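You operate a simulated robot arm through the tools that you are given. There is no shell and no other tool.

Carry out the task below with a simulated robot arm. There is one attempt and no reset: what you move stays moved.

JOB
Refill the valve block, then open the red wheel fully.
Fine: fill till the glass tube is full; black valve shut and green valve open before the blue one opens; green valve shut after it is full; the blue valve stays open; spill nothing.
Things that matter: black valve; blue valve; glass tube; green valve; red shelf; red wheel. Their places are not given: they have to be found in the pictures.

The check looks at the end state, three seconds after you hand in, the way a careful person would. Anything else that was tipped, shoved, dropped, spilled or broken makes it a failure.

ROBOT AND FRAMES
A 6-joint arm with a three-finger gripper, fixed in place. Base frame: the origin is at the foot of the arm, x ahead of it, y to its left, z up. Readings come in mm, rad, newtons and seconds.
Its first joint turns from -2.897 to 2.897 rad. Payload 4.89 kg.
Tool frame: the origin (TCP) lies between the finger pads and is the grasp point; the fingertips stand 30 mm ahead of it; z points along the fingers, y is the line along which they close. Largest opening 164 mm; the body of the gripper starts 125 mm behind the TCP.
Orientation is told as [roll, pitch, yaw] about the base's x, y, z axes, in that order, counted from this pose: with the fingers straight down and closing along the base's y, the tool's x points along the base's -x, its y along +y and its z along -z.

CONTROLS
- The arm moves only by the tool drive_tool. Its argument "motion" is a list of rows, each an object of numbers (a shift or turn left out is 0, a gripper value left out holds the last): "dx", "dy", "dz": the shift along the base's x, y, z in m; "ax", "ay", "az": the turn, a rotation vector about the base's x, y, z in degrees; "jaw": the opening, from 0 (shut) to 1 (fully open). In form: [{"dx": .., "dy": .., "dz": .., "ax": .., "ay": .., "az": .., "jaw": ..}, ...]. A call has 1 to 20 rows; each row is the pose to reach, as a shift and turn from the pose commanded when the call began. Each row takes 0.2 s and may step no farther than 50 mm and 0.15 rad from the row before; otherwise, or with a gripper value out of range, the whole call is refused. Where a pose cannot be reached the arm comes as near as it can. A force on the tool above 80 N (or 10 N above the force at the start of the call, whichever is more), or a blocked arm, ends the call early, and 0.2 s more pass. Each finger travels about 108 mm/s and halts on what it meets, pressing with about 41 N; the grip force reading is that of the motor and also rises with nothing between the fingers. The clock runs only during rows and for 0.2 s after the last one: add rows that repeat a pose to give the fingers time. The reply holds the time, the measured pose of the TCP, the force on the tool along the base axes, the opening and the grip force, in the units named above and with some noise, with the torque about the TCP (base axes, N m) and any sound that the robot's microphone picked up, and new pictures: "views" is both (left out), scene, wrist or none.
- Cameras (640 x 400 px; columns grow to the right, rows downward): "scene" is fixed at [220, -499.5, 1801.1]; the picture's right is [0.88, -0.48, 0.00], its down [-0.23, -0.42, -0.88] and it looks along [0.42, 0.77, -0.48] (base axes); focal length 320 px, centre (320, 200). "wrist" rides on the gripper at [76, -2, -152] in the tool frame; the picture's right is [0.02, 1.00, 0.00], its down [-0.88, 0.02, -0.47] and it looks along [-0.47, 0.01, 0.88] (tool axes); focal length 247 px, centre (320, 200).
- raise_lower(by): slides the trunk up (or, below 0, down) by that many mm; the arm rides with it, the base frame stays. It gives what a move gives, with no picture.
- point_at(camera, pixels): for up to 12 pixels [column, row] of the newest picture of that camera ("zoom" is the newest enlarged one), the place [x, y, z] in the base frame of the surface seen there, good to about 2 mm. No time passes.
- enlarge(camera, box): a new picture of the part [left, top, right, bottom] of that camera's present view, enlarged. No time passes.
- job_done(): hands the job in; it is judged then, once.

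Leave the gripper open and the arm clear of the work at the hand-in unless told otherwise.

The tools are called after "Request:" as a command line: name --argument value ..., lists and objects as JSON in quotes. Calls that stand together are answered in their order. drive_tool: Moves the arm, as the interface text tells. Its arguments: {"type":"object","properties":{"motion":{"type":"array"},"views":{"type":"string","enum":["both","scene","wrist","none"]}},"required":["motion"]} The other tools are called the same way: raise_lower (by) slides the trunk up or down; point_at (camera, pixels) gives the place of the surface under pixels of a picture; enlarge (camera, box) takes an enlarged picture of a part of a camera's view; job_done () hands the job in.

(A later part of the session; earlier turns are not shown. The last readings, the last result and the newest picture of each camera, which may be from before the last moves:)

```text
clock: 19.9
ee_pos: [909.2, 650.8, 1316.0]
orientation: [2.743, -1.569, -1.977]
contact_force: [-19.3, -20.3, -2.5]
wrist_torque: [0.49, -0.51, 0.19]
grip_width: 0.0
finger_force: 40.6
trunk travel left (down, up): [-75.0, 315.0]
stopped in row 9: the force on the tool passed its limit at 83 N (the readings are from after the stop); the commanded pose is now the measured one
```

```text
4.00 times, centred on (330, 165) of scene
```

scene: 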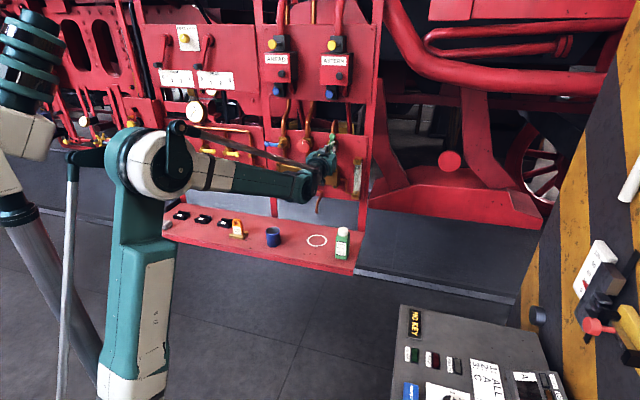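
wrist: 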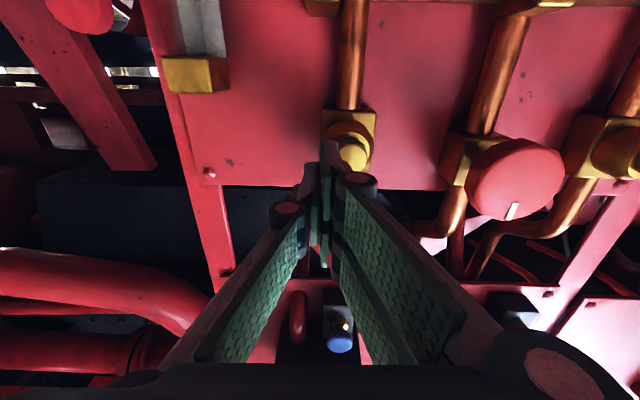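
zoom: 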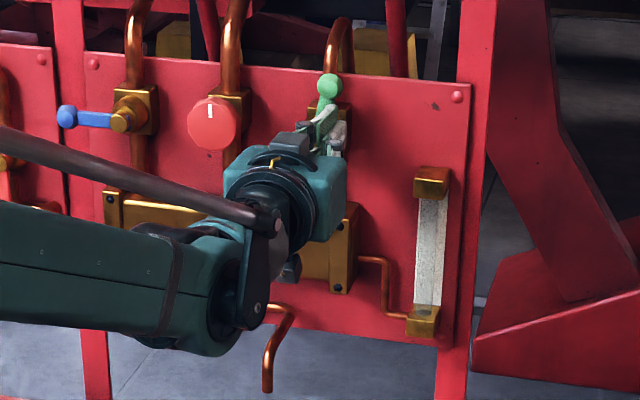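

The force limit stopped the last row, and the green lever looks vertical. I'll move slightly right, back off 50 mm, and check its angle.

Request:
drive_tool --motion '[{"dx": 0.004, "dy": -0.004}, {"dx": -0.015, "dy": -0.023}, {"dx": -0.033, "dy": -0.041}, {"dx": -0.01, "dy": -0.064}]'

Request:
enlarge --camera "scene" --box '[270, 115, 390, 215]'

Request:
enlarge --camera "wrist" --box '[300, 60, 500, 220]'

```text
clock: 20.9
ee_pos: [898.7, 589.1, 1314.8]
orientation: [2.66, -1.57, -1.893]
contact_force: [-0.8, 0.1, -1.1]
wrist_torque: [-0.03, 0.02, -0.14]
grip_width: 0.0
finger_force: 40.6
trunk travel left (down, up): [-75.0, 315.0]
```

scene: 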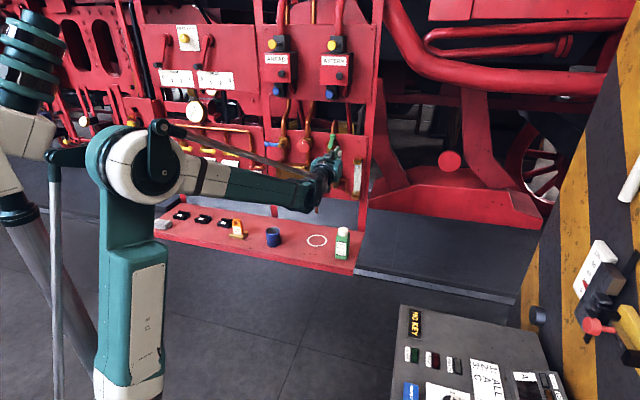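
wrist: 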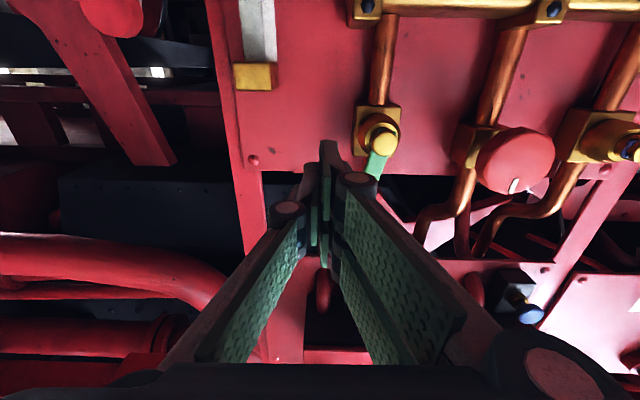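

```text
4.00 times, centred on (330, 165) of scene
```

zoom: 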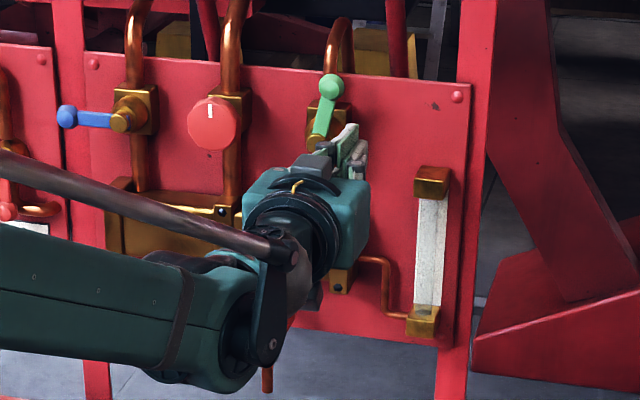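

```text
2.50 times, centred on (400, 140) of wrist
```

zoom: 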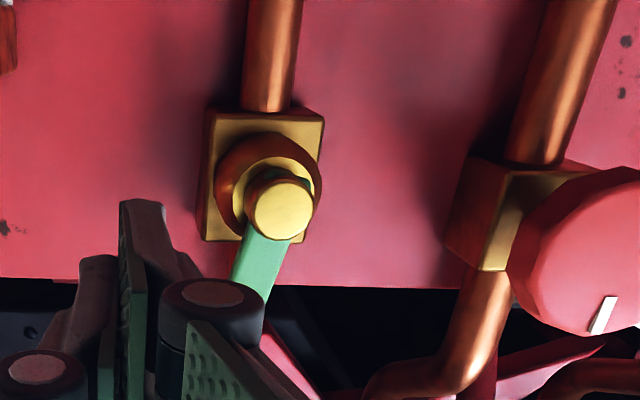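

The green lever looks nearly vertical but still leans a little to the right. I'll measure it.

Request:
enlarge --camera "scene" --box '[310, 125, 350, 165]'

Request:
point_at --camera "zoom" --pixels '[[340, 90], [340, 130], [310, 200], [290, 210], [325, 210], [290, 250], [275, 270]]'

Request:
point_at --camera "scene" --pixels '[[331, 135], [330, 143], [327, 149]]'

```text
10.00 times, centred on (330, 145) of scene
```

zoom: 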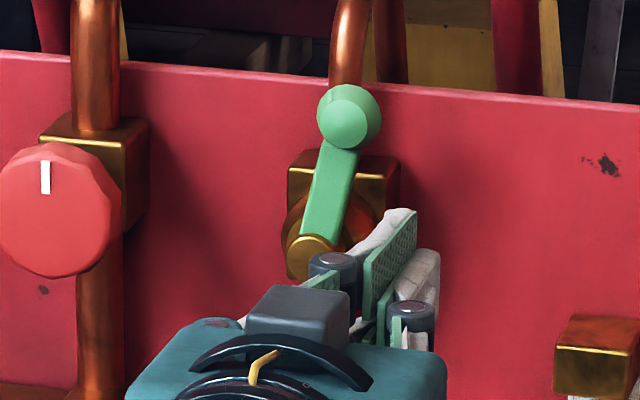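

```text
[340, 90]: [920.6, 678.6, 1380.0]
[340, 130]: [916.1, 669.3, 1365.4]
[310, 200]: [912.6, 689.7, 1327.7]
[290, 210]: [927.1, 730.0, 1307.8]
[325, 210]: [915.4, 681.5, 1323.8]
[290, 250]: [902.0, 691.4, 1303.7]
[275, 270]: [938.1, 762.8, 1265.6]
```

```text
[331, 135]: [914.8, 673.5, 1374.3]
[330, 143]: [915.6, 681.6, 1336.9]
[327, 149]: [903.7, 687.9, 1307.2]
```

The green ball sits at u≈170 against a pivot of u≈159, so the lever is about 9° short of its stop. I'll push the ball itself from the right at z≈1362, above the hub, so the fingertips don't rub on the hub.

Request:
drive_tool --motion '[{"dx": -0.005, "dy": 0.005, "dz": 0.024}, {"dx": -0.01, "dy": 0.01, "dz": 0.047}, {"dx": 0.005, "dy": 0.025, "dz": 0.047}, {"dx": 0.02, "dy": 0.04, "dz": 0.047}, {"dx": 0.032, "dy": 0.052, "dz": 0.047}, {"dx": 0.028, "dy": 0.056, "dz": 0.047}, {"dx": 0.025, "dy": 0.059, "dz": 0.047}, {"dx": 0.0225, "dy": 0.0615, "dz": 0.047}, {"dx": 0.0205, "dy": 0.0635, "dz": 0.047}, {"dx": 0.0185, "dy": 0.0655, "dz": 0.047}, {"dx": 0.0165, "dy": 0.0675, "dz": 0.047}, {"dx": 0.015, "dy": 0.069, "dz": 0.047}]'

Request:
enlarge --camera "scene" --box '[300, 115, 360, 165]'

```text
clock: 23.5
ee_pos: [916.8, 655.0, 1361.3]
orientation: [2.024, -1.569, -1.257]
contact_force: [14.5, -19.4, 2.1]
wrist_torque: [0.14, 0.09, -0.45]
grip_width: 0.0
finger_force: 41.0
trunk travel left (down, up): [-75.0, 315.0]
```

scene: 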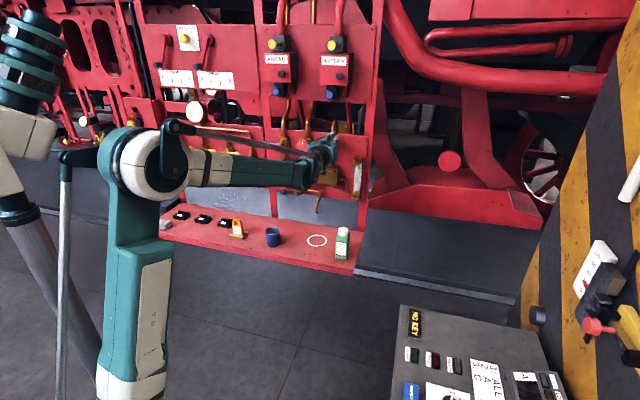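
wrist: 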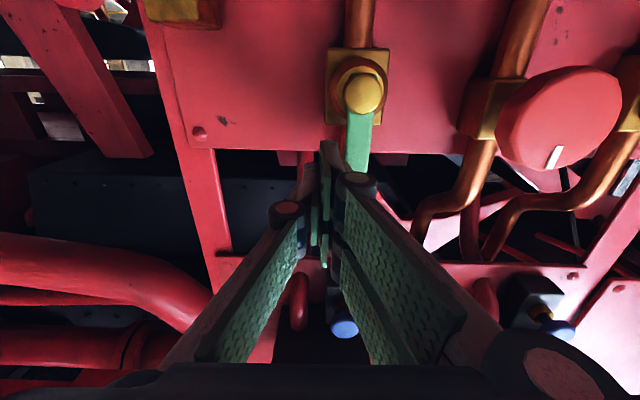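

```text
8.00 times, centred on (330, 140) of scene
```

zoom: 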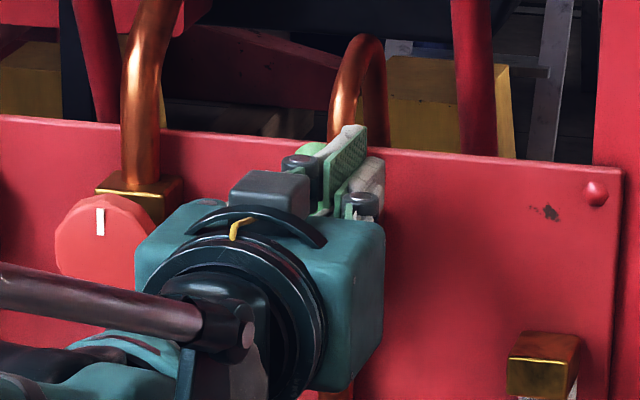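

The force is about 24 N and the lever looks nearly in line with its pipe. I'll press a few mm further to make sure it meets its stop.

Request:
drive_tool --motion '[{"dx": -0.0012, "dy": 0.0012}, {"dx": -0.0024, "dy": 0.0024}, {"dx": -0.0036, "dy": 0.0036}, {"dx": -0.0048, "dy": 0.0048}]' --views "wrist"

```text
clock: 24.5
ee_pos: [917.2, 657.0, 1361.3]
orientation: [1.722, -1.566, -0.962]
contact_force: [54.2, -43.4, 7.8]
wrist_torque: [0.35, 0.2, -1.52]
grip_width: 0.1
finger_force: 41.0
trunk travel left (down, up): [-75.0, 315.0]
```

wrist: 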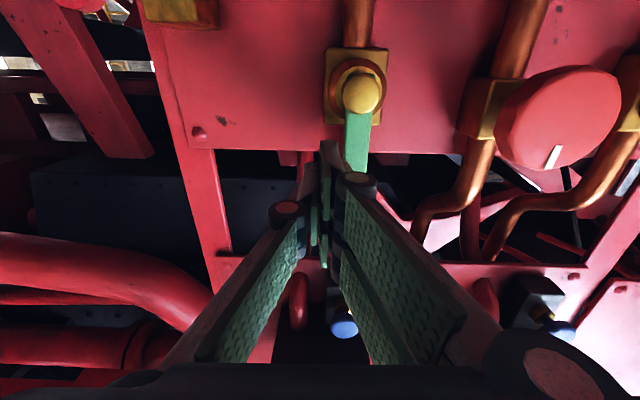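

Force rose to 69 N with no more movement, so the green lever is at its stop and fully open. I'll back away and travel left in front of the panel to a ready place above and in front of the blue lever: u≈-150, z≈1375, d≈1058.

Request:
drive_tool --motion '[{"dx": 0.0057, "dy": -0.0057}, {"dx": -0.0141, "dy": -0.0255}, {"dx": -0.0332, "dy": -0.0445, "dz": 0.004}, {"dx": -0.0629, "dy": -0.0148, "dz": 0.008}, {"dx": -0.0926, "dy": 0.0149, "dz": 0.012}, {"dx": -0.1223, "dy": 0.0445, "dz": 0.016}, {"dx": -0.152, "dy": 0.0742, "dz": 0.019}, {"dx": -0.1817, "dy": 0.1039, "dz": 0.019}, {"dx": -0.2114, "dy": 0.1336, "dz": 0.019}, {"dx": -0.2411, "dy": 0.1633, "dz": 0.019}, {"dx": -0.2708, "dy": 0.193, "dz": 0.019}, {"dx": -0.2751, "dy": 0.1973, "dz": 0.014}]'

Request:
enlarge --camera "scene" --box '[250, 110, 370, 220]'

Request:
point_at --camera "zoom" --pixels '[[345, 75], [395, 120]]'

```text
clock: 27.1
ee_pos: [635.5, 859.5, 1377.1]
orientation: [2.16, -1.567, -1.395]
contact_force: [1.2, -0.4, 0.7]
wrist_torque: [-0.04, 0.0, 0.05]
grip_width: 0.0
finger_force: 41.2
trunk travel left (down, up): [-75.0, 315.0]
```

scene: 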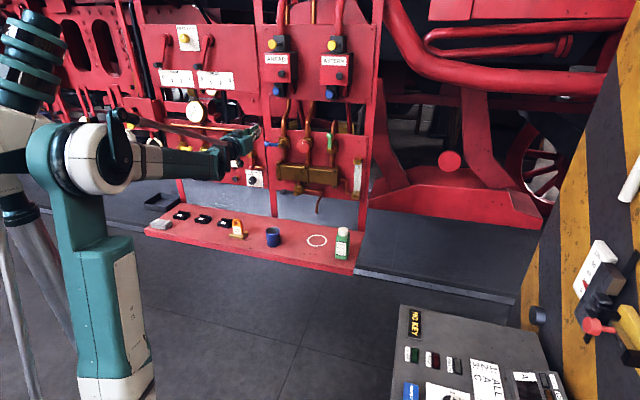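
wrist: 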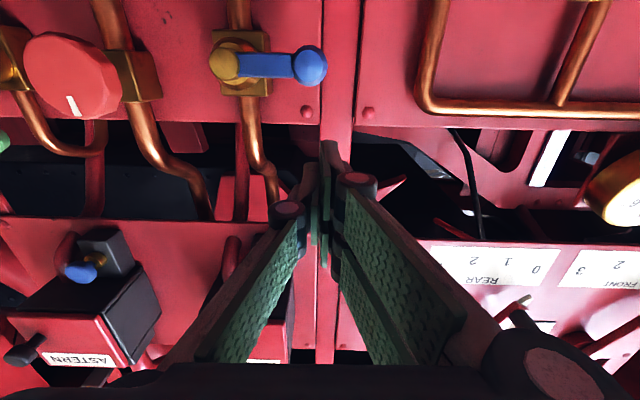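

```text
3.64 times, centred on (310, 165) of scene
```

zoom: 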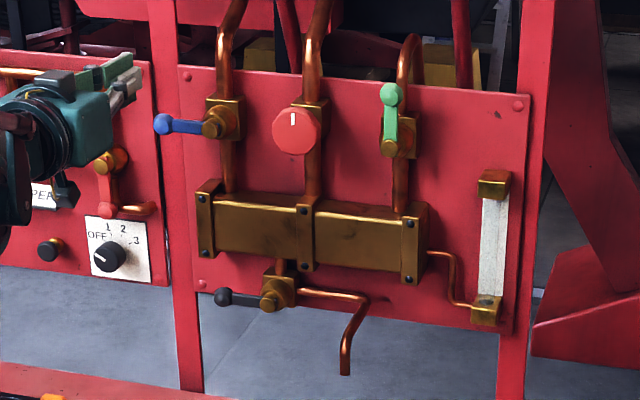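

```text
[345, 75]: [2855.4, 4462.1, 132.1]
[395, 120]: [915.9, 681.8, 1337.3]
```

The green lever is upright, the black one is level, and the tube still reads empty. Now blue: I'll move the closed fingers forward above its ball and push it down about 20°, checking that it turns this way.

Request:
drive_tool --motion '[{"dx": 0.0226, "dy": 0.017}, {"dx": 0.0445, "dy": 0.0332}, {"dx": 0.0445, "dy": 0.0332, "dz": -0.015}, {"dx": 0.0445, "dy": 0.0332, "dz": -0.027}, {"dx": 0.0445, "dy": 0.0332, "dz": -0.034}, {"dx": 0.0445, "dy": 0.0332, "dz": -0.041}, {"dx": 0.0445, "dy": 0.0332, "dz": -0.048}]'

Request:
enlarge --camera "scene" --box '[250, 110, 370, 220]'

```text
clock: 28.7
ee_pos: [679.5, 894.6, 1326.9]
orientation: [2.256, -1.569, -1.487]
contact_force: [-1.2, 0.3, 1.5]
wrist_torque: [0.03, 0.01, 0.05]
grip_width: 0.0
finger_force: 40.7
trunk travel left (down, up): [-75.0, 315.0]
```

scene: 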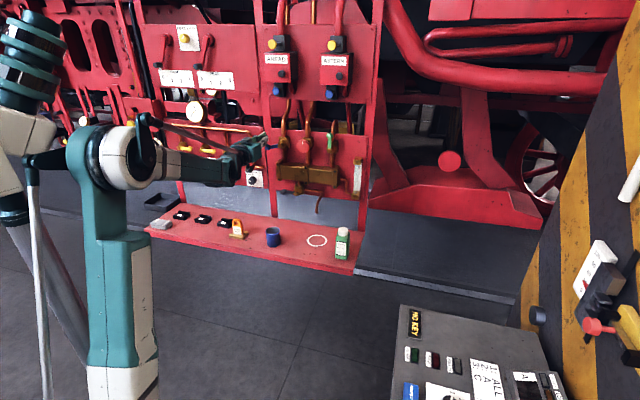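
wrist: 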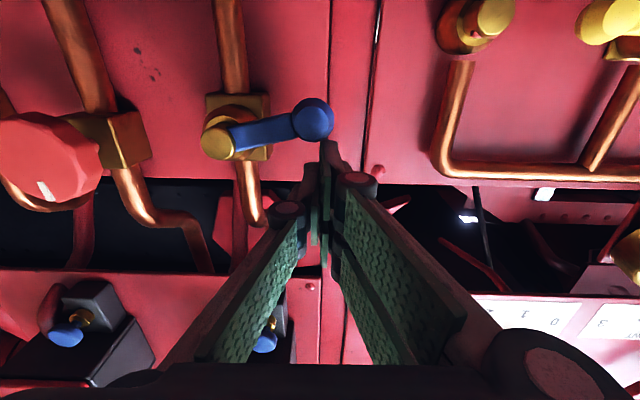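

```text
3.64 times, centred on (310, 165) of scene
```

zoom: 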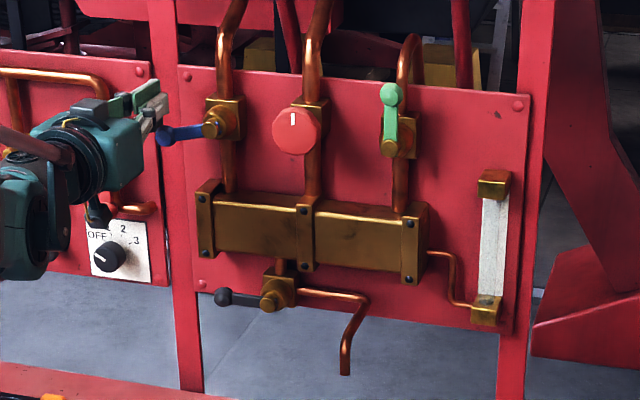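

Blue turns down easily, now about 15°, and the tube is still empty. I'll push it the rest of the way, ending with the fingers left of the ball and pushing right until it points straight down.

Request:
drive_tool --motion '[{"dx": 0.0, "dy": 0.0, "dz": -0.016}, {"dx": 0.0028, "dy": -0.0028, "dz": -0.025}, {"dx": 0.0057, "dy": -0.0057, "dz": -0.033}, {"dx": 0.0099, "dy": -0.0099, "dz": -0.04}, {"dx": 0.0141, "dy": -0.0141, "dz": -0.048}, {"dx": 0.0191, "dy": -0.0191, "dz": -0.06}, {"dx": 0.024, "dy": -0.024, "dz": -0.07}, {"dx": 0.0304, "dy": -0.0304, "dz": -0.078}, {"dx": 0.0354, "dy": -0.0354, "dz": -0.081}, {"dx": 0.0382, "dy": -0.0382, "dz": -0.082}, {"dx": 0.0396, "dy": -0.0396, "dz": -0.082}]'

Request:
enlarge --camera "scene" --box '[250, 110, 370, 220]'

Request:
enlarge --camera "scene" --box '[335, 140, 375, 200]'

```text
clock: 31.1
ee_pos: [711.3, 860.7, 1246.9]
orientation: [-2.295, -1.57, 3.071]
contact_force: [-51.4, 50.0, 18.5]
wrist_torque: [0.79, 0.23, 1.54]
grip_width: 0.2
finger_force: 41.4
trunk travel left (down, up): [-75.0, 315.0]
```

scene: 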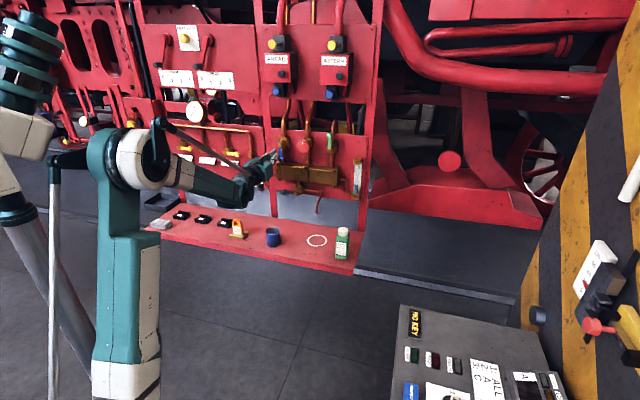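
wrist: 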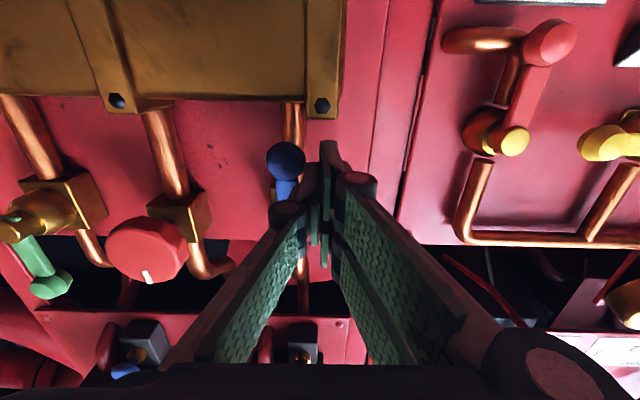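

```text
3.64 times, centred on (310, 165) of scene
```

zoom: 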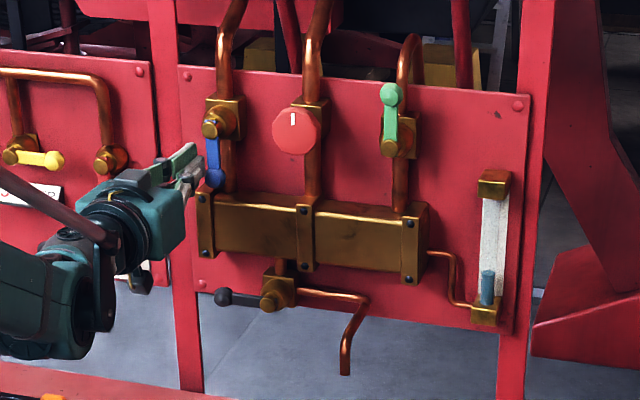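

```text
6.67 times, centred on (355, 170) of scene
```

zoom: 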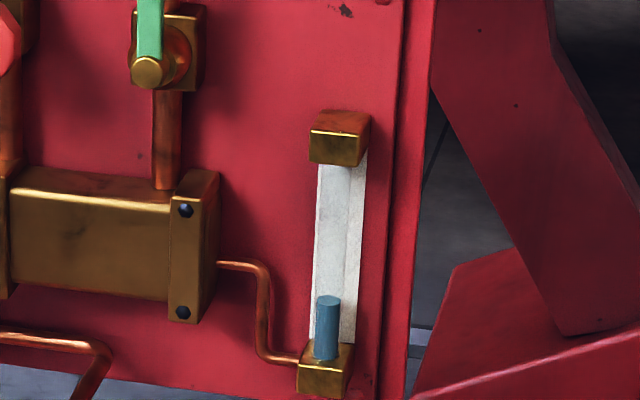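

Blue liquid is rising in the tube and is about a quarter full. Nothing comes from the drain, and blue is at its stop pointing down. I'll go straight to the ready place left of the green ball (u≈125, z≈1388) while it fills.

Request:
drive_tool --motion '[{"dx": -0.029, "dy": -0.0205, "dz": 0.005}, {"dx": -0.0311, "dy": -0.0453, "dz": 0.03}, {"dx": -0.0028, "dy": -0.0735, "dz": 0.052}, {"dx": 0.0269, "dy": -0.1032, "dz": 0.074}, {"dx": 0.0566, "dy": -0.1329, "dz": 0.098}, {"dx": 0.0863, "dy": -0.1626, "dz": 0.122}, {"dx": 0.1146, "dy": -0.1909, "dz": 0.142}, {"dx": 0.145, "dy": -0.1648, "dz": 0.142}, {"dx": 0.1563, "dy": -0.1563, "dz": 0.142}]'

Request:
enlarge --camera "scene" --box '[335, 140, 375, 200]'

Request:
enlarge --camera "scene" --box '[250, 110, 370, 220]'

```text
clock: 33.1
ee_pos: [876.1, 694.2, 1389.2]
orientation: [2.562, -1.567, -1.795]
contact_force: [-0.8, -1.9, 0.9]
wrist_torque: [-0.12, 0.11, 0.01]
grip_width: 0.0
finger_force: 41.1
trunk travel left (down, up): [-75.0, 315.0]
```

scene: 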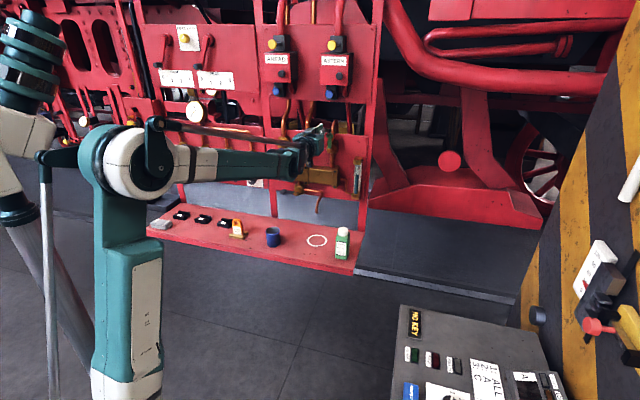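
wrist: 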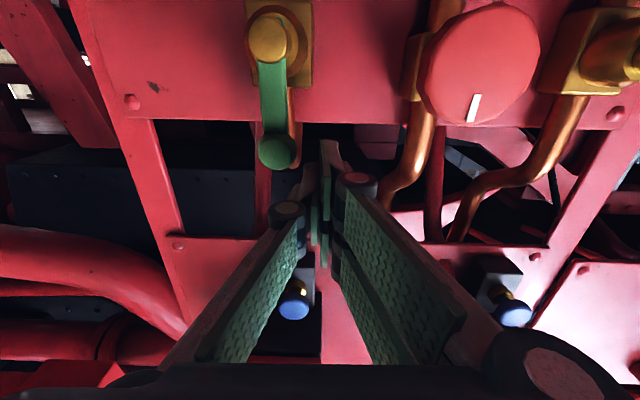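

```text
6.67 times, centred on (355, 170) of scene
```

zoom: 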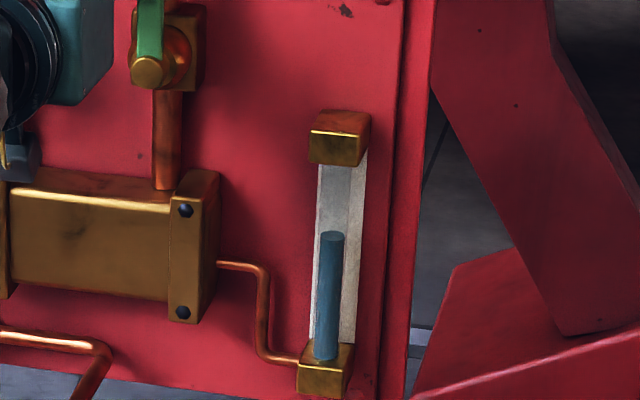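

```text
3.64 times, centred on (310, 165) of scene
```

zoom: 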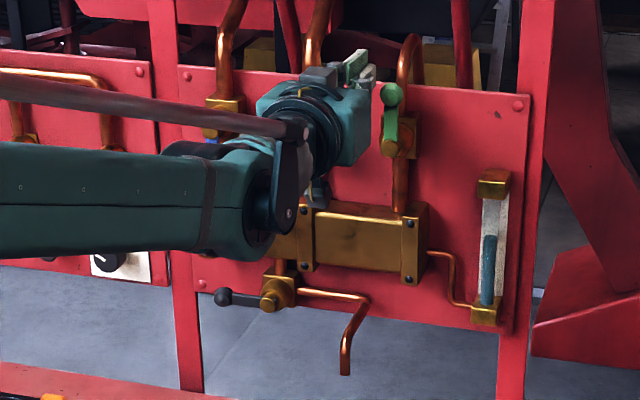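

The tube went from 27% to about 63% in 2.0 s. The fingers sit at u≈129, about 6 mm left of the green ball. I'll hold here for 1.4 s and look again.

Request:
drive_tool --motion '[{"dx": 0.001, "dy": -0.001}, {"dx": 0.002, "dy": -0.002}, {"dx": 0.002, "dy": -0.002}, {"dx": 0.002, "dy": -0.002}, {"dx": 0.002, "dy": -0.002}, {"dx": 0.002, "dy": -0.002}]'

Request:
enlarge --camera "scene" --box '[335, 140, 375, 200]'

Request:
point_at --camera "zoom" --pixels '[[338, 150], [338, 163], [340, 172], [330, 240], [327, 300], [325, 350], [345, 130]]'

```text
clock: 34.5
ee_pos: [878.2, 693.8, 1389.1]
orientation: [2.311, -1.568, -1.546]
contact_force: [0.7, -0.4, -0.5]
wrist_torque: [0.02, -0.01, -0.01]
grip_width: 0.1
finger_force: 40.1
trunk travel left (down, up): [-75.0, 315.0]
```

scene: 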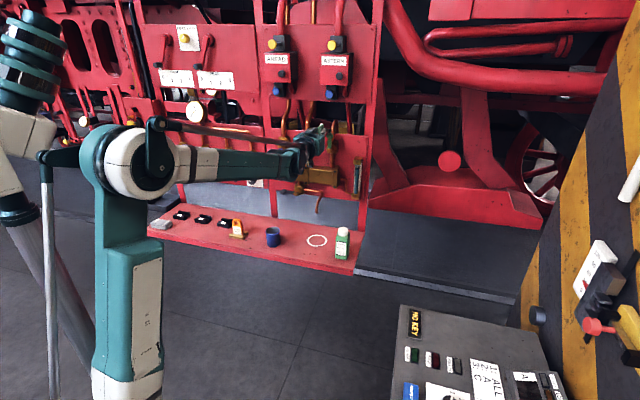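
wrist: 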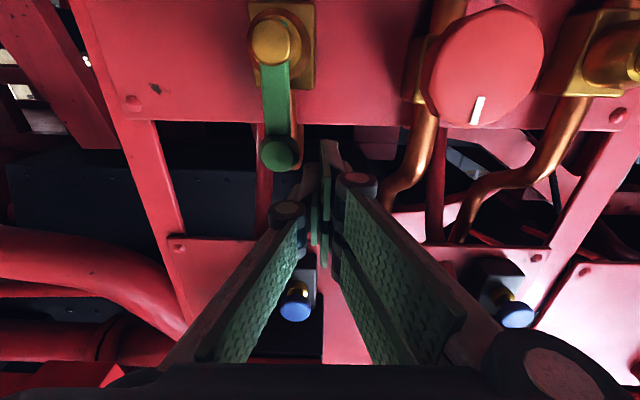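

```text
6.67 times, centred on (355, 170) of scene
```

zoom: 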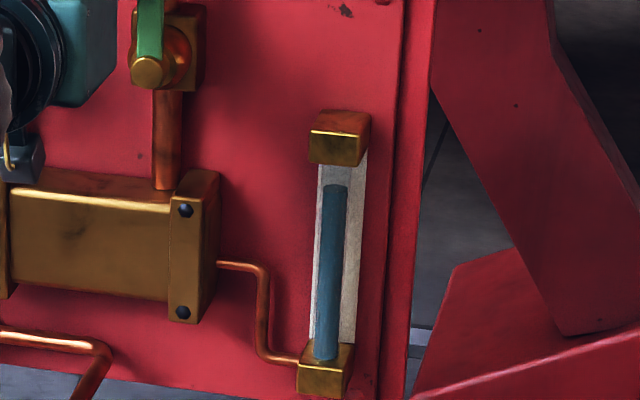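

```text
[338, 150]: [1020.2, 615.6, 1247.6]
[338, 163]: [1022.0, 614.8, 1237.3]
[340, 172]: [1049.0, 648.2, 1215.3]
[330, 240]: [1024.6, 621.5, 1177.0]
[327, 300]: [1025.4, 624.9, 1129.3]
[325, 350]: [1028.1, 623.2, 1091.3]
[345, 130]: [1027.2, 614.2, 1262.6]
```

The tube is about 88% full (liquid at z≈1218, cap at z≈1236) and rises about 26 mm/s. I'll start closing green now, pushing its ball right to about halfway, then check the level again.

Request:
drive_tool --motion '[{"dx": 0.0148, "dy": -0.0148, "dz": 0.002}, {"dx": 0.029, "dy": -0.029, "dz": 0.002}, {"dx": 0.041, "dy": -0.041, "dz": 0.0027}]'

Request:
enlarge --camera "scene" --box '[335, 140, 375, 200]'

Request:
enlarge --camera "scene" --box '[300, 110, 380, 210]'

```text
clock: 35.3
ee_pos: [918.8, 655.0, 1391.2]
orientation: [2.572, -1.571, -1.802]
contact_force: [-0.4, 0.5, 0.3]
wrist_torque: [0.0, -0.01, -0.15]
grip_width: 0.0
finger_force: 41.6
trunk travel left (down, up): [-75.0, 315.0]
```

scene: 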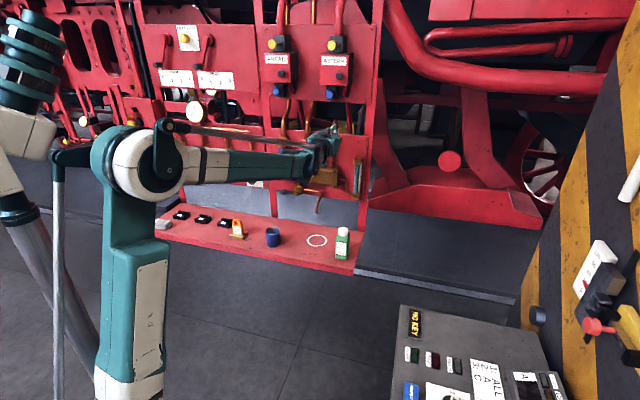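
wrist: 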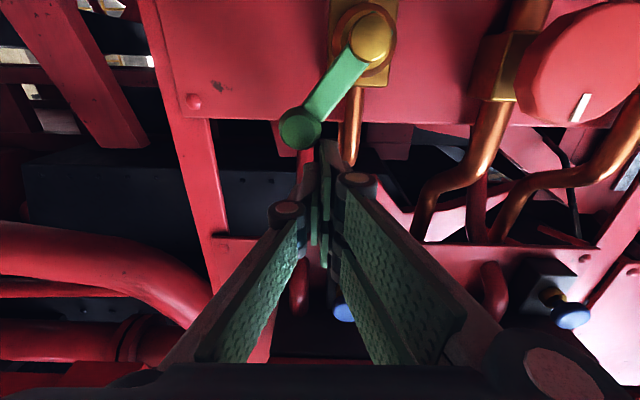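

```text
6.67 times, centred on (355, 170) of scene
```

zoom: 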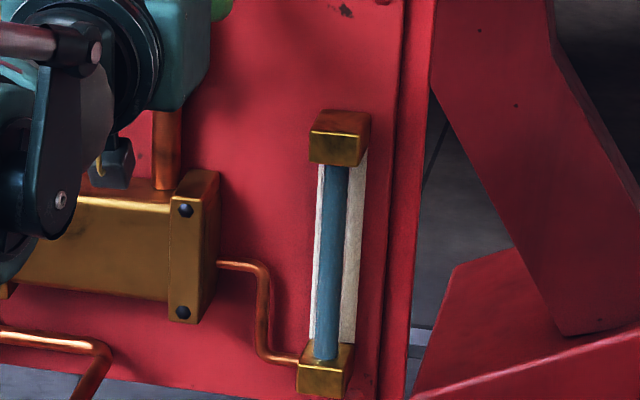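

```text
4.00 times, centred on (340, 160) of scene
```

zoom: 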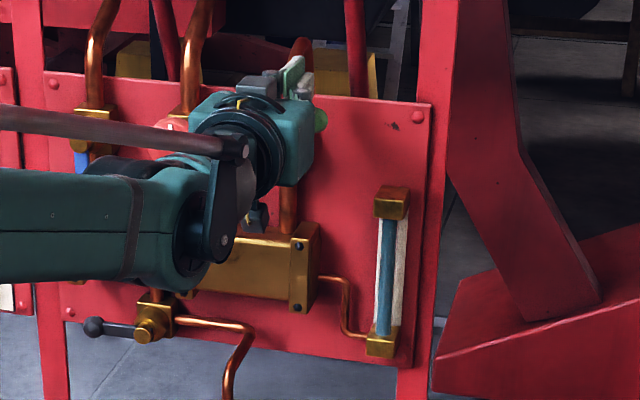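

The liquid now reaches the top cap, so the tube is full. I'll shut green at once by pushing the ball on down to horizontal.

Request:
drive_tool --motion '[{"dx": 0.0115, "dy": -0.0115, "dz": -0.013}, {"dx": 0.0205, "dy": -0.0205, "dz": -0.034}, {"dx": 0.0233, "dy": -0.0233, "dz": -0.049}]'

Request:
enlarge --camera "scene" --box '[335, 140, 375, 200]'

Request:
enlarge --camera "wrist" --box '[200, 0, 450, 180]'

```text
clock: 36.1
ee_pos: [940.6, 630.9, 1343.1]
orientation: [2.601, -1.569, -1.833]
contact_force: [-2.3, 6.5, 19.6]
wrist_torque: [0.58, -0.33, -0.03]
grip_width: 0.0
finger_force: 41.6
trunk travel left (down, up): [-75.0, 315.0]
```

scene: 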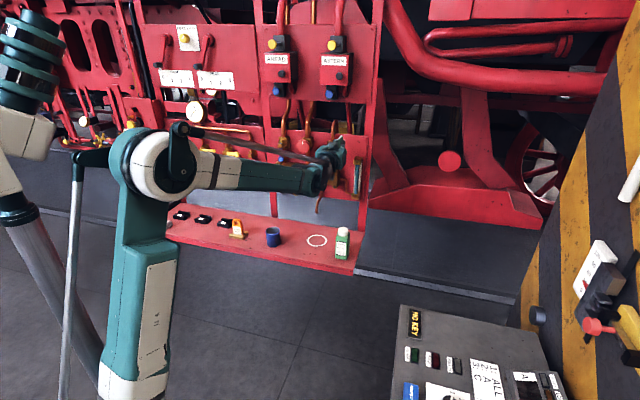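
wrist: 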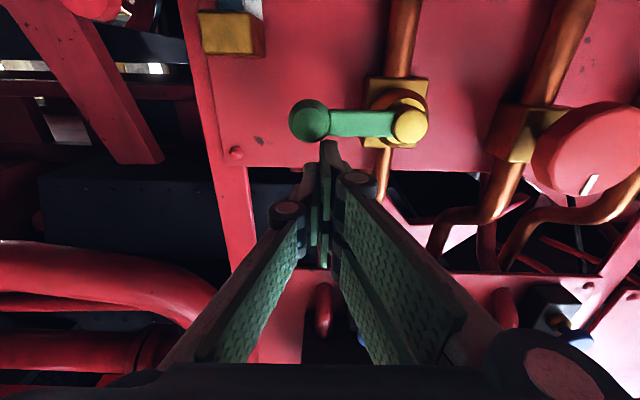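

```text
6.67 times, centred on (355, 170) of scene
```

zoom: 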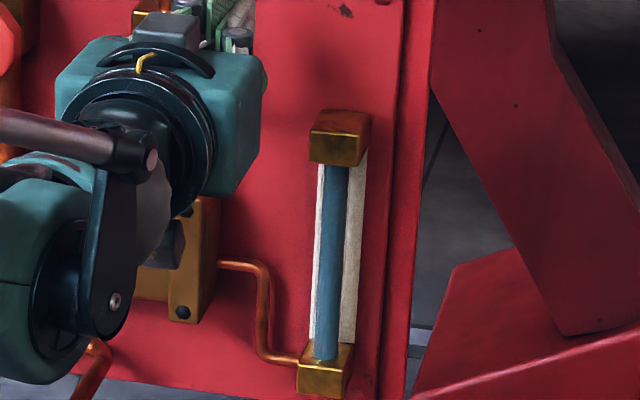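

```text
2.22 times, centred on (325, 90) of wrist
```

zoom: 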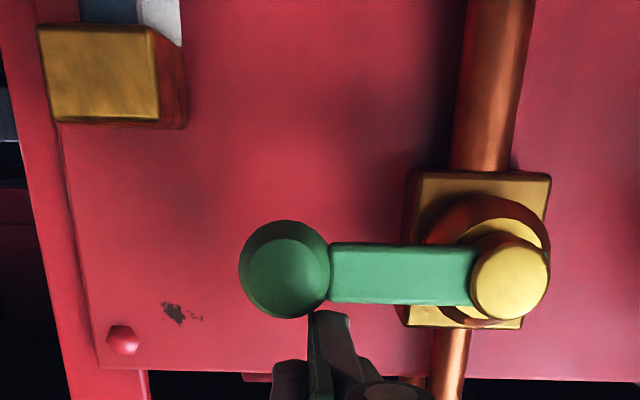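

Green is horizontal again and the tube is full. I'll press 4 mm more to be sure green is at its stop.

Request:
drive_tool --motion '[{"dz": -0.002}, {"dz": -0.004}, {"dz": -0.005}]'

Request:
enlarge --camera "scene" --box '[335, 140, 375, 200]'

Request:
enlarge --camera "wrist" --box '[200, 0, 450, 180]'

```text
clock: 36.9
ee_pos: [937.7, 632.9, 1340.2]
orientation: [3.119, -1.567, -2.35]
contact_force: [-11.9, 19.8, 57.4]
wrist_torque: [1.45, -0.54, 0.78]
grip_width: 0.3
finger_force: 41.0
trunk travel left (down, up): [-75.0, 315.0]
```

scene: 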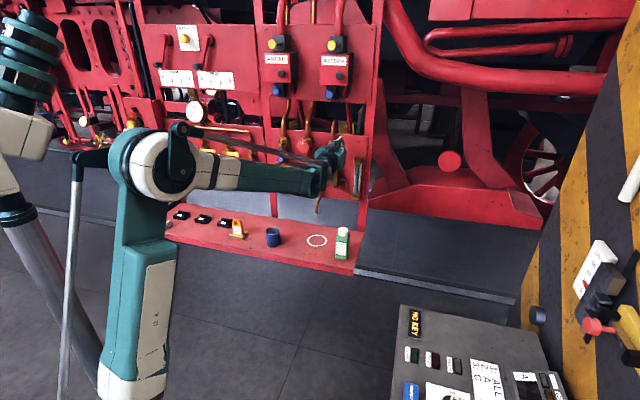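
wrist: 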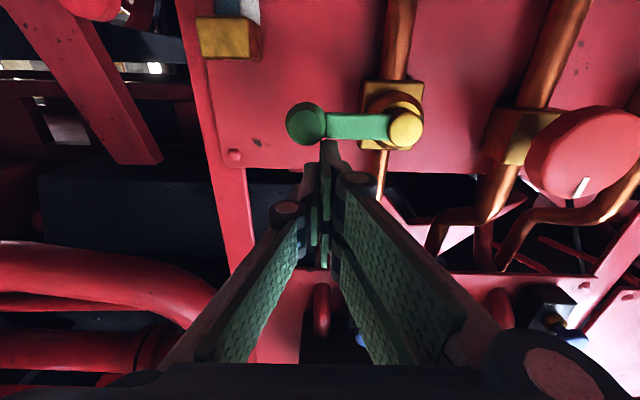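

```text
6.67 times, centred on (355, 170) of scene
```

zoom: 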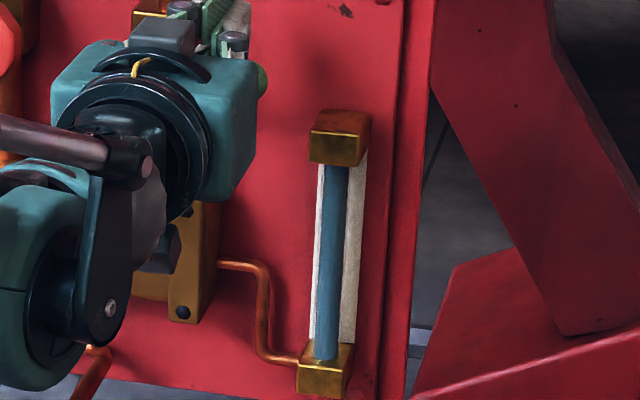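

```text
2.22 times, centred on (325, 90) of wrist
```

zoom: 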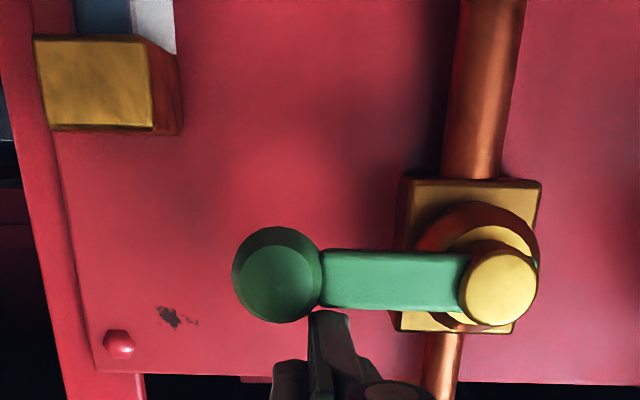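

Force is 62 N with no movement, so green is shut at its stop. I'll lift off, withdraw and open the jaws some. Then I check the whole block and the shelf for drips.

Request:
drive_tool --motion '[{"dz": 0.008}, {"dx": -0.02, "dy": -0.02, "dz": 0.016}, {"dx": -0.05, "dy": -0.05, "dz": 0.02}, {"dx": -0.075, "dy": -0.08, "dz": 0.01}, {"dx": -0.105, "dy": -0.08, "dz": -0.005}, {"dx": -0.14, "dy": -0.06, "dz": -0.02}, {"dx": -0.17, "dy": -0.035, "dz": -0.024, "jaw": 0.6}, {"dx": -0.17, "dy": -0.035, "dz": -0.024, "jaw": 0.6}, {"dx": -0.17, "dy": -0.035, "dz": -0.024, "jaw": 0.6}]'

Request:
enlarge --camera "scene" --box '[250, 110, 370, 220]'

Request:
enlarge --camera "scene" --box '[200, 190, 380, 280]'

Request:
enlarge --camera "wrist" --box '[160, 0, 480, 220]'

```text
clock: 38.9
ee_pos: [770.2, 595.0, 1311.6]
orientation: [2.293, -1.57, -1.526]
contact_force: [0.2, -0.3, 0.8]
wrist_torque: [-0.06, -0.04, 0.0]
grip_width: 98.0
finger_force: 0.0
trunk travel left (down, up): [-75.0, 315.0]
```

scene: 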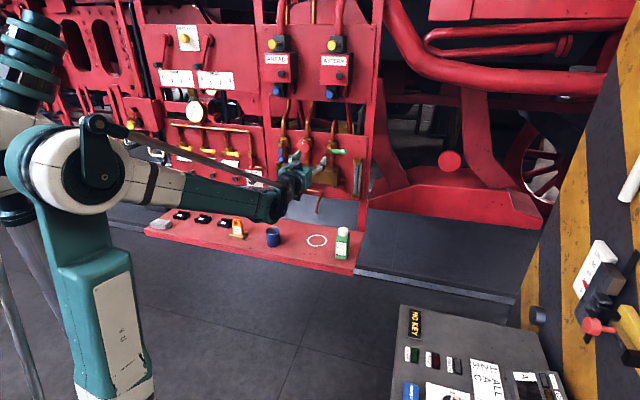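
wrist: 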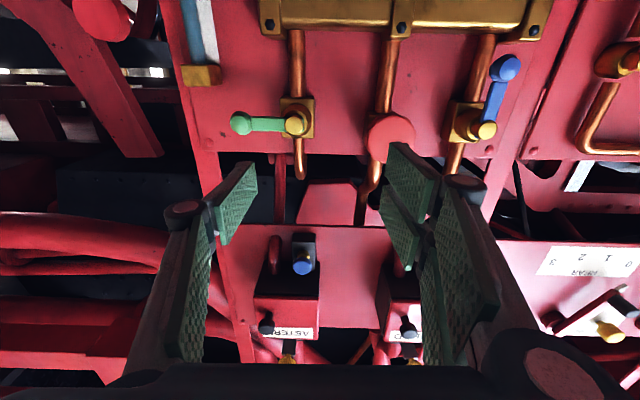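

```text
3.64 times, centred on (310, 165) of scene
```

zoom: 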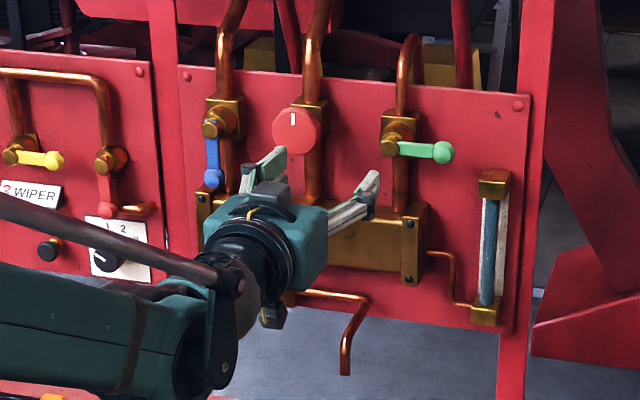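

```text
3.56 times, centred on (290, 235) of scene
```

zoom: 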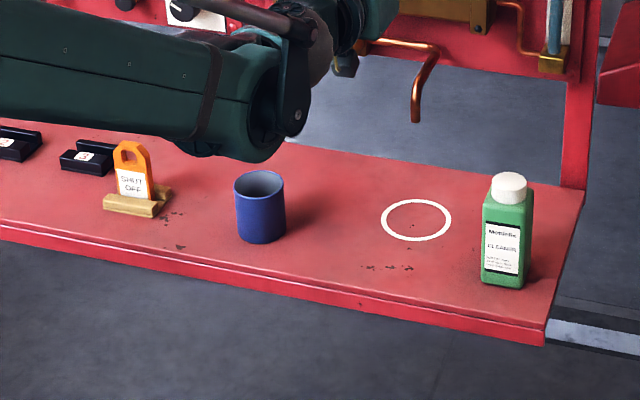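

```text
1.82 times, centred on (320, 110) of wrist
```

zoom: 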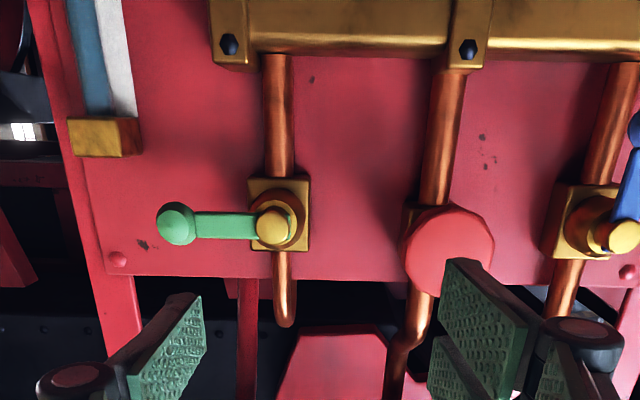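

The end states look right: tube full, green shut, blue pointing down (open), black level (shut), and no drops under the spout. Next I measure the red wheel precisely.

Request:
enlarge --camera "scene" --box '[285, 125, 325, 165]'

Request:
point_at --camera "zoom" --pixels '[[240, 135], [180, 135], [300, 135], [240, 70], [240, 200], [270, 140], [215, 130], [345, 160], [240, 110]]'

```text
10.00 times, centred on (305, 145) of scene
```

zoom: 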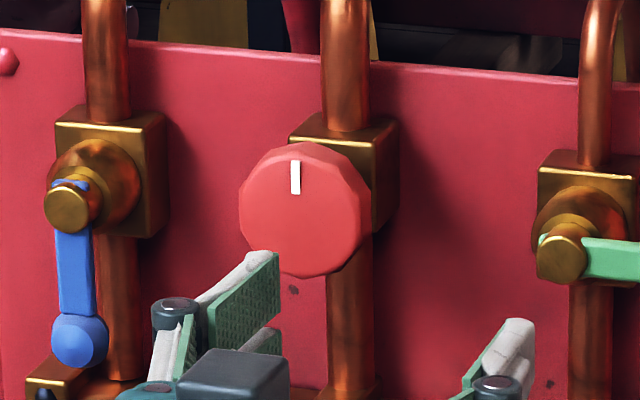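

```text
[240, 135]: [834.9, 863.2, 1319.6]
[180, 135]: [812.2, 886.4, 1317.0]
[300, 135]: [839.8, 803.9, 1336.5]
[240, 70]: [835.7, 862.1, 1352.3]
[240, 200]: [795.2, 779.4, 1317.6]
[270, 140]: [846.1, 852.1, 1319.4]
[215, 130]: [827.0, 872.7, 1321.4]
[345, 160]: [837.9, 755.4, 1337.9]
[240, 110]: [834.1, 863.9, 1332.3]
```

Those pixels were off the wheel face. The wheel's centre is at about (303,208) in this zoom, so I'll point there and at its edges.

Request:
point_at --camera "zoom" --pixels '[[302, 208], [245, 205], [355, 215], [300, 150], [318, 268], [365, 195], [295, 178], [340, 150], [345, 130], [330, 30]]'

```text
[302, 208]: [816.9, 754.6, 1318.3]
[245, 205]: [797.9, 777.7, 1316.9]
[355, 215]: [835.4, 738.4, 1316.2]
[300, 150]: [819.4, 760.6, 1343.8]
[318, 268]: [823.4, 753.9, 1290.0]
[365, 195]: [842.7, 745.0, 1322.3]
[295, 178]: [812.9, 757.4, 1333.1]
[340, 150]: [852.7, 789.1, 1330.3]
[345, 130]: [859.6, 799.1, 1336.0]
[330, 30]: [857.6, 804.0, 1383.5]
```

The wheel's centre is about u≈42.5, z≈1317 and its face is at d≈1112. I'll bring the open jaws (98 mm) in front of it and then around it, and look before closing.

Request:
drive_tool --motion '[{"dx": -0.017, "dy": 0.041, "dz": 0.003}, {"dx": -0.0328, "dy": 0.0823, "dz": 0.0054}, {"dx": -0.013, "dy": 0.1021, "dz": 0.0054}, {"dx": 0.0068, "dy": 0.1219, "dz": 0.0054}, {"dx": 0.0266, "dy": 0.1417, "dz": 0.0054}, {"dx": 0.0379, "dy": 0.153, "dz": 0.0054}, {"dx": 0.0464, "dy": 0.1615, "dz": 0.0054}, {"dx": 0.0464, "dy": 0.1615, "dz": 0.0054}]'

Request:
enlarge --camera "scene" --box '[270, 110, 350, 180]'

Request:
enlarge --camera "wrist" --box '[200, 40, 440, 220]'

```text
clock: 40.7
ee_pos: [818.4, 757.7, 1318.5]
orientation: [2.219, -1.569, -1.455]
contact_force: [0.4, -0.3, -0.6]
wrist_torque: [0.0, -0.02, -0.02]
grip_width: 98.5
finger_force: 0.1
trunk travel left (down, up): [-75.0, 315.0]
```

scene: 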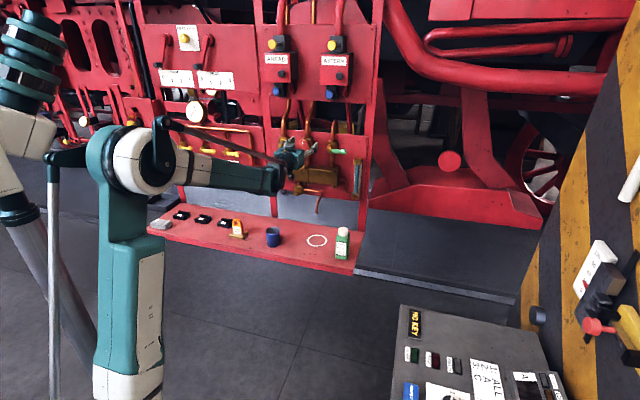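
wrist: 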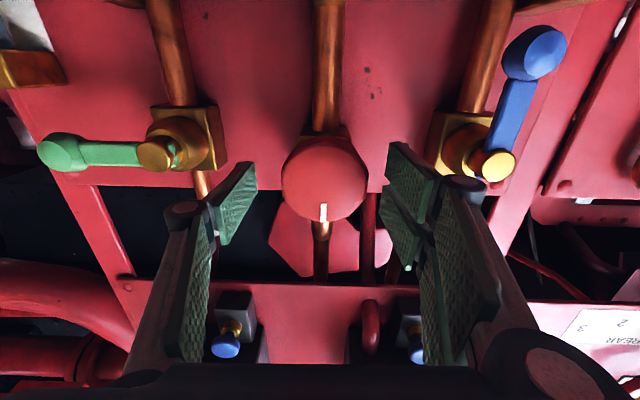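

```text
5.71 times, centred on (310, 145) of scene
```

zoom: 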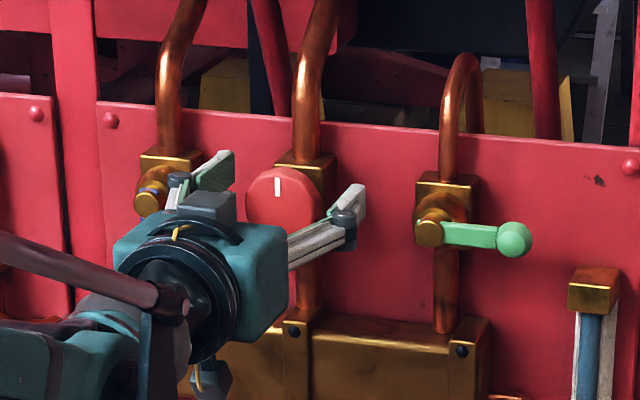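

```text
2.22 times, centred on (320, 130) of wrist
```

zoom: 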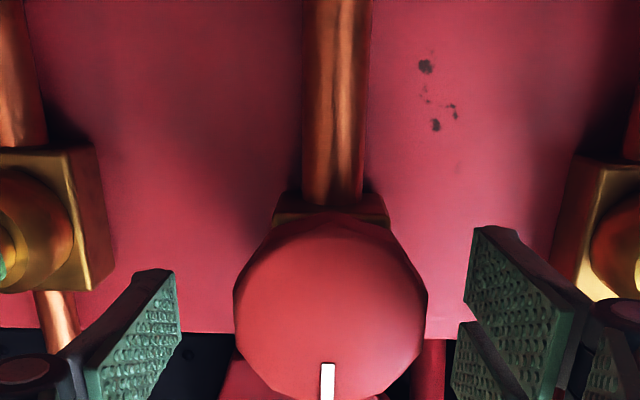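

The fingers stand either side of the wheel, centred on it at u=42.9, z=1318. I'll close the jaws on the wheel.

Request:
drive_tool --motion '[{"jaw": 0.3}, {"jaw": 0.3}, {"jaw": 0.3}, {"jaw": 0.3}]' --views "wrist"

```text
clock: 41.7
ee_pos: [816.3, 759.9, 1317.8]
orientation: [-2.97, -1.569, -2.545]
contact_force: [-19.3, 17.5, -4.9]
wrist_torque: [0.14, 0.09, 0.6]
grip_width: 58.5
finger_force: 45.2
trunk travel left (down, up): [-75.0, 315.0]
```

wrist: 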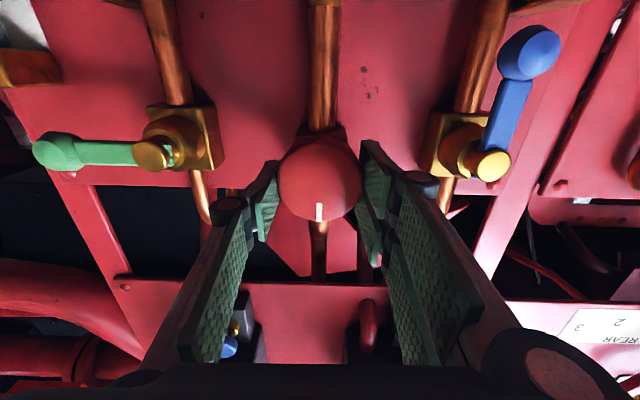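

The grip holds at 58.5 mm with a side force of about 26 N, because I'm about 3 mm off centre. I'll shift 3 mm left to relieve it and then try turning counter-clockwise (as seen from the front) by 30°.

Request:
drive_tool --motion '[{"dx": -0.002, "dy": 0.002, "dz": 0.0}, {"dx": -0.002, "dy": 0.002, "ax": -5.3, "ay": -5.3}, {"dx": -0.002, "dy": 0.002, "ax": -10.6, "ay": -10.6}, {"dx": -0.002, "dy": 0.002, "ax": -15.9, "ay": -15.9}, {"dx": -0.002, "dy": 0.002, "ax": -21.2, "ay": -21.2}]'

Request:
enlarge --camera "scene" --box '[270, 110, 350, 180]'

```text
clock: 42.9
ee_pos: [813.7, 761.7, 1317.4]
orientation: [-1.589, -1.046, 2.358]
contact_force: [-28.1, 15.6, -13.9]
wrist_torque: [-0.08, 0.39, 0.59]
grip_width: 58.5
finger_force: 45.2
trunk travel left (down, up): [-75.0, 315.0]
```

scene: 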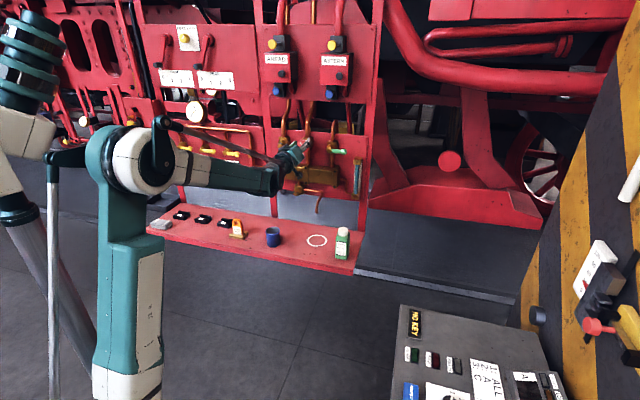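
wrist: 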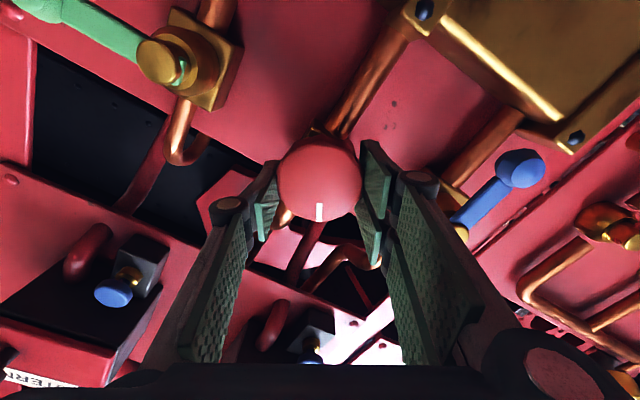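

```text
5.71 times, centred on (310, 145) of scene
```

zoom: 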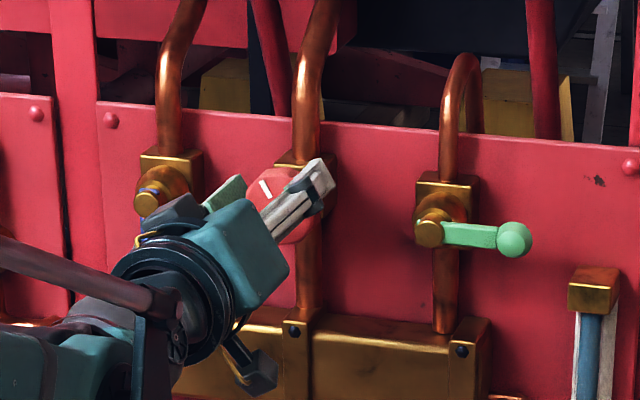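

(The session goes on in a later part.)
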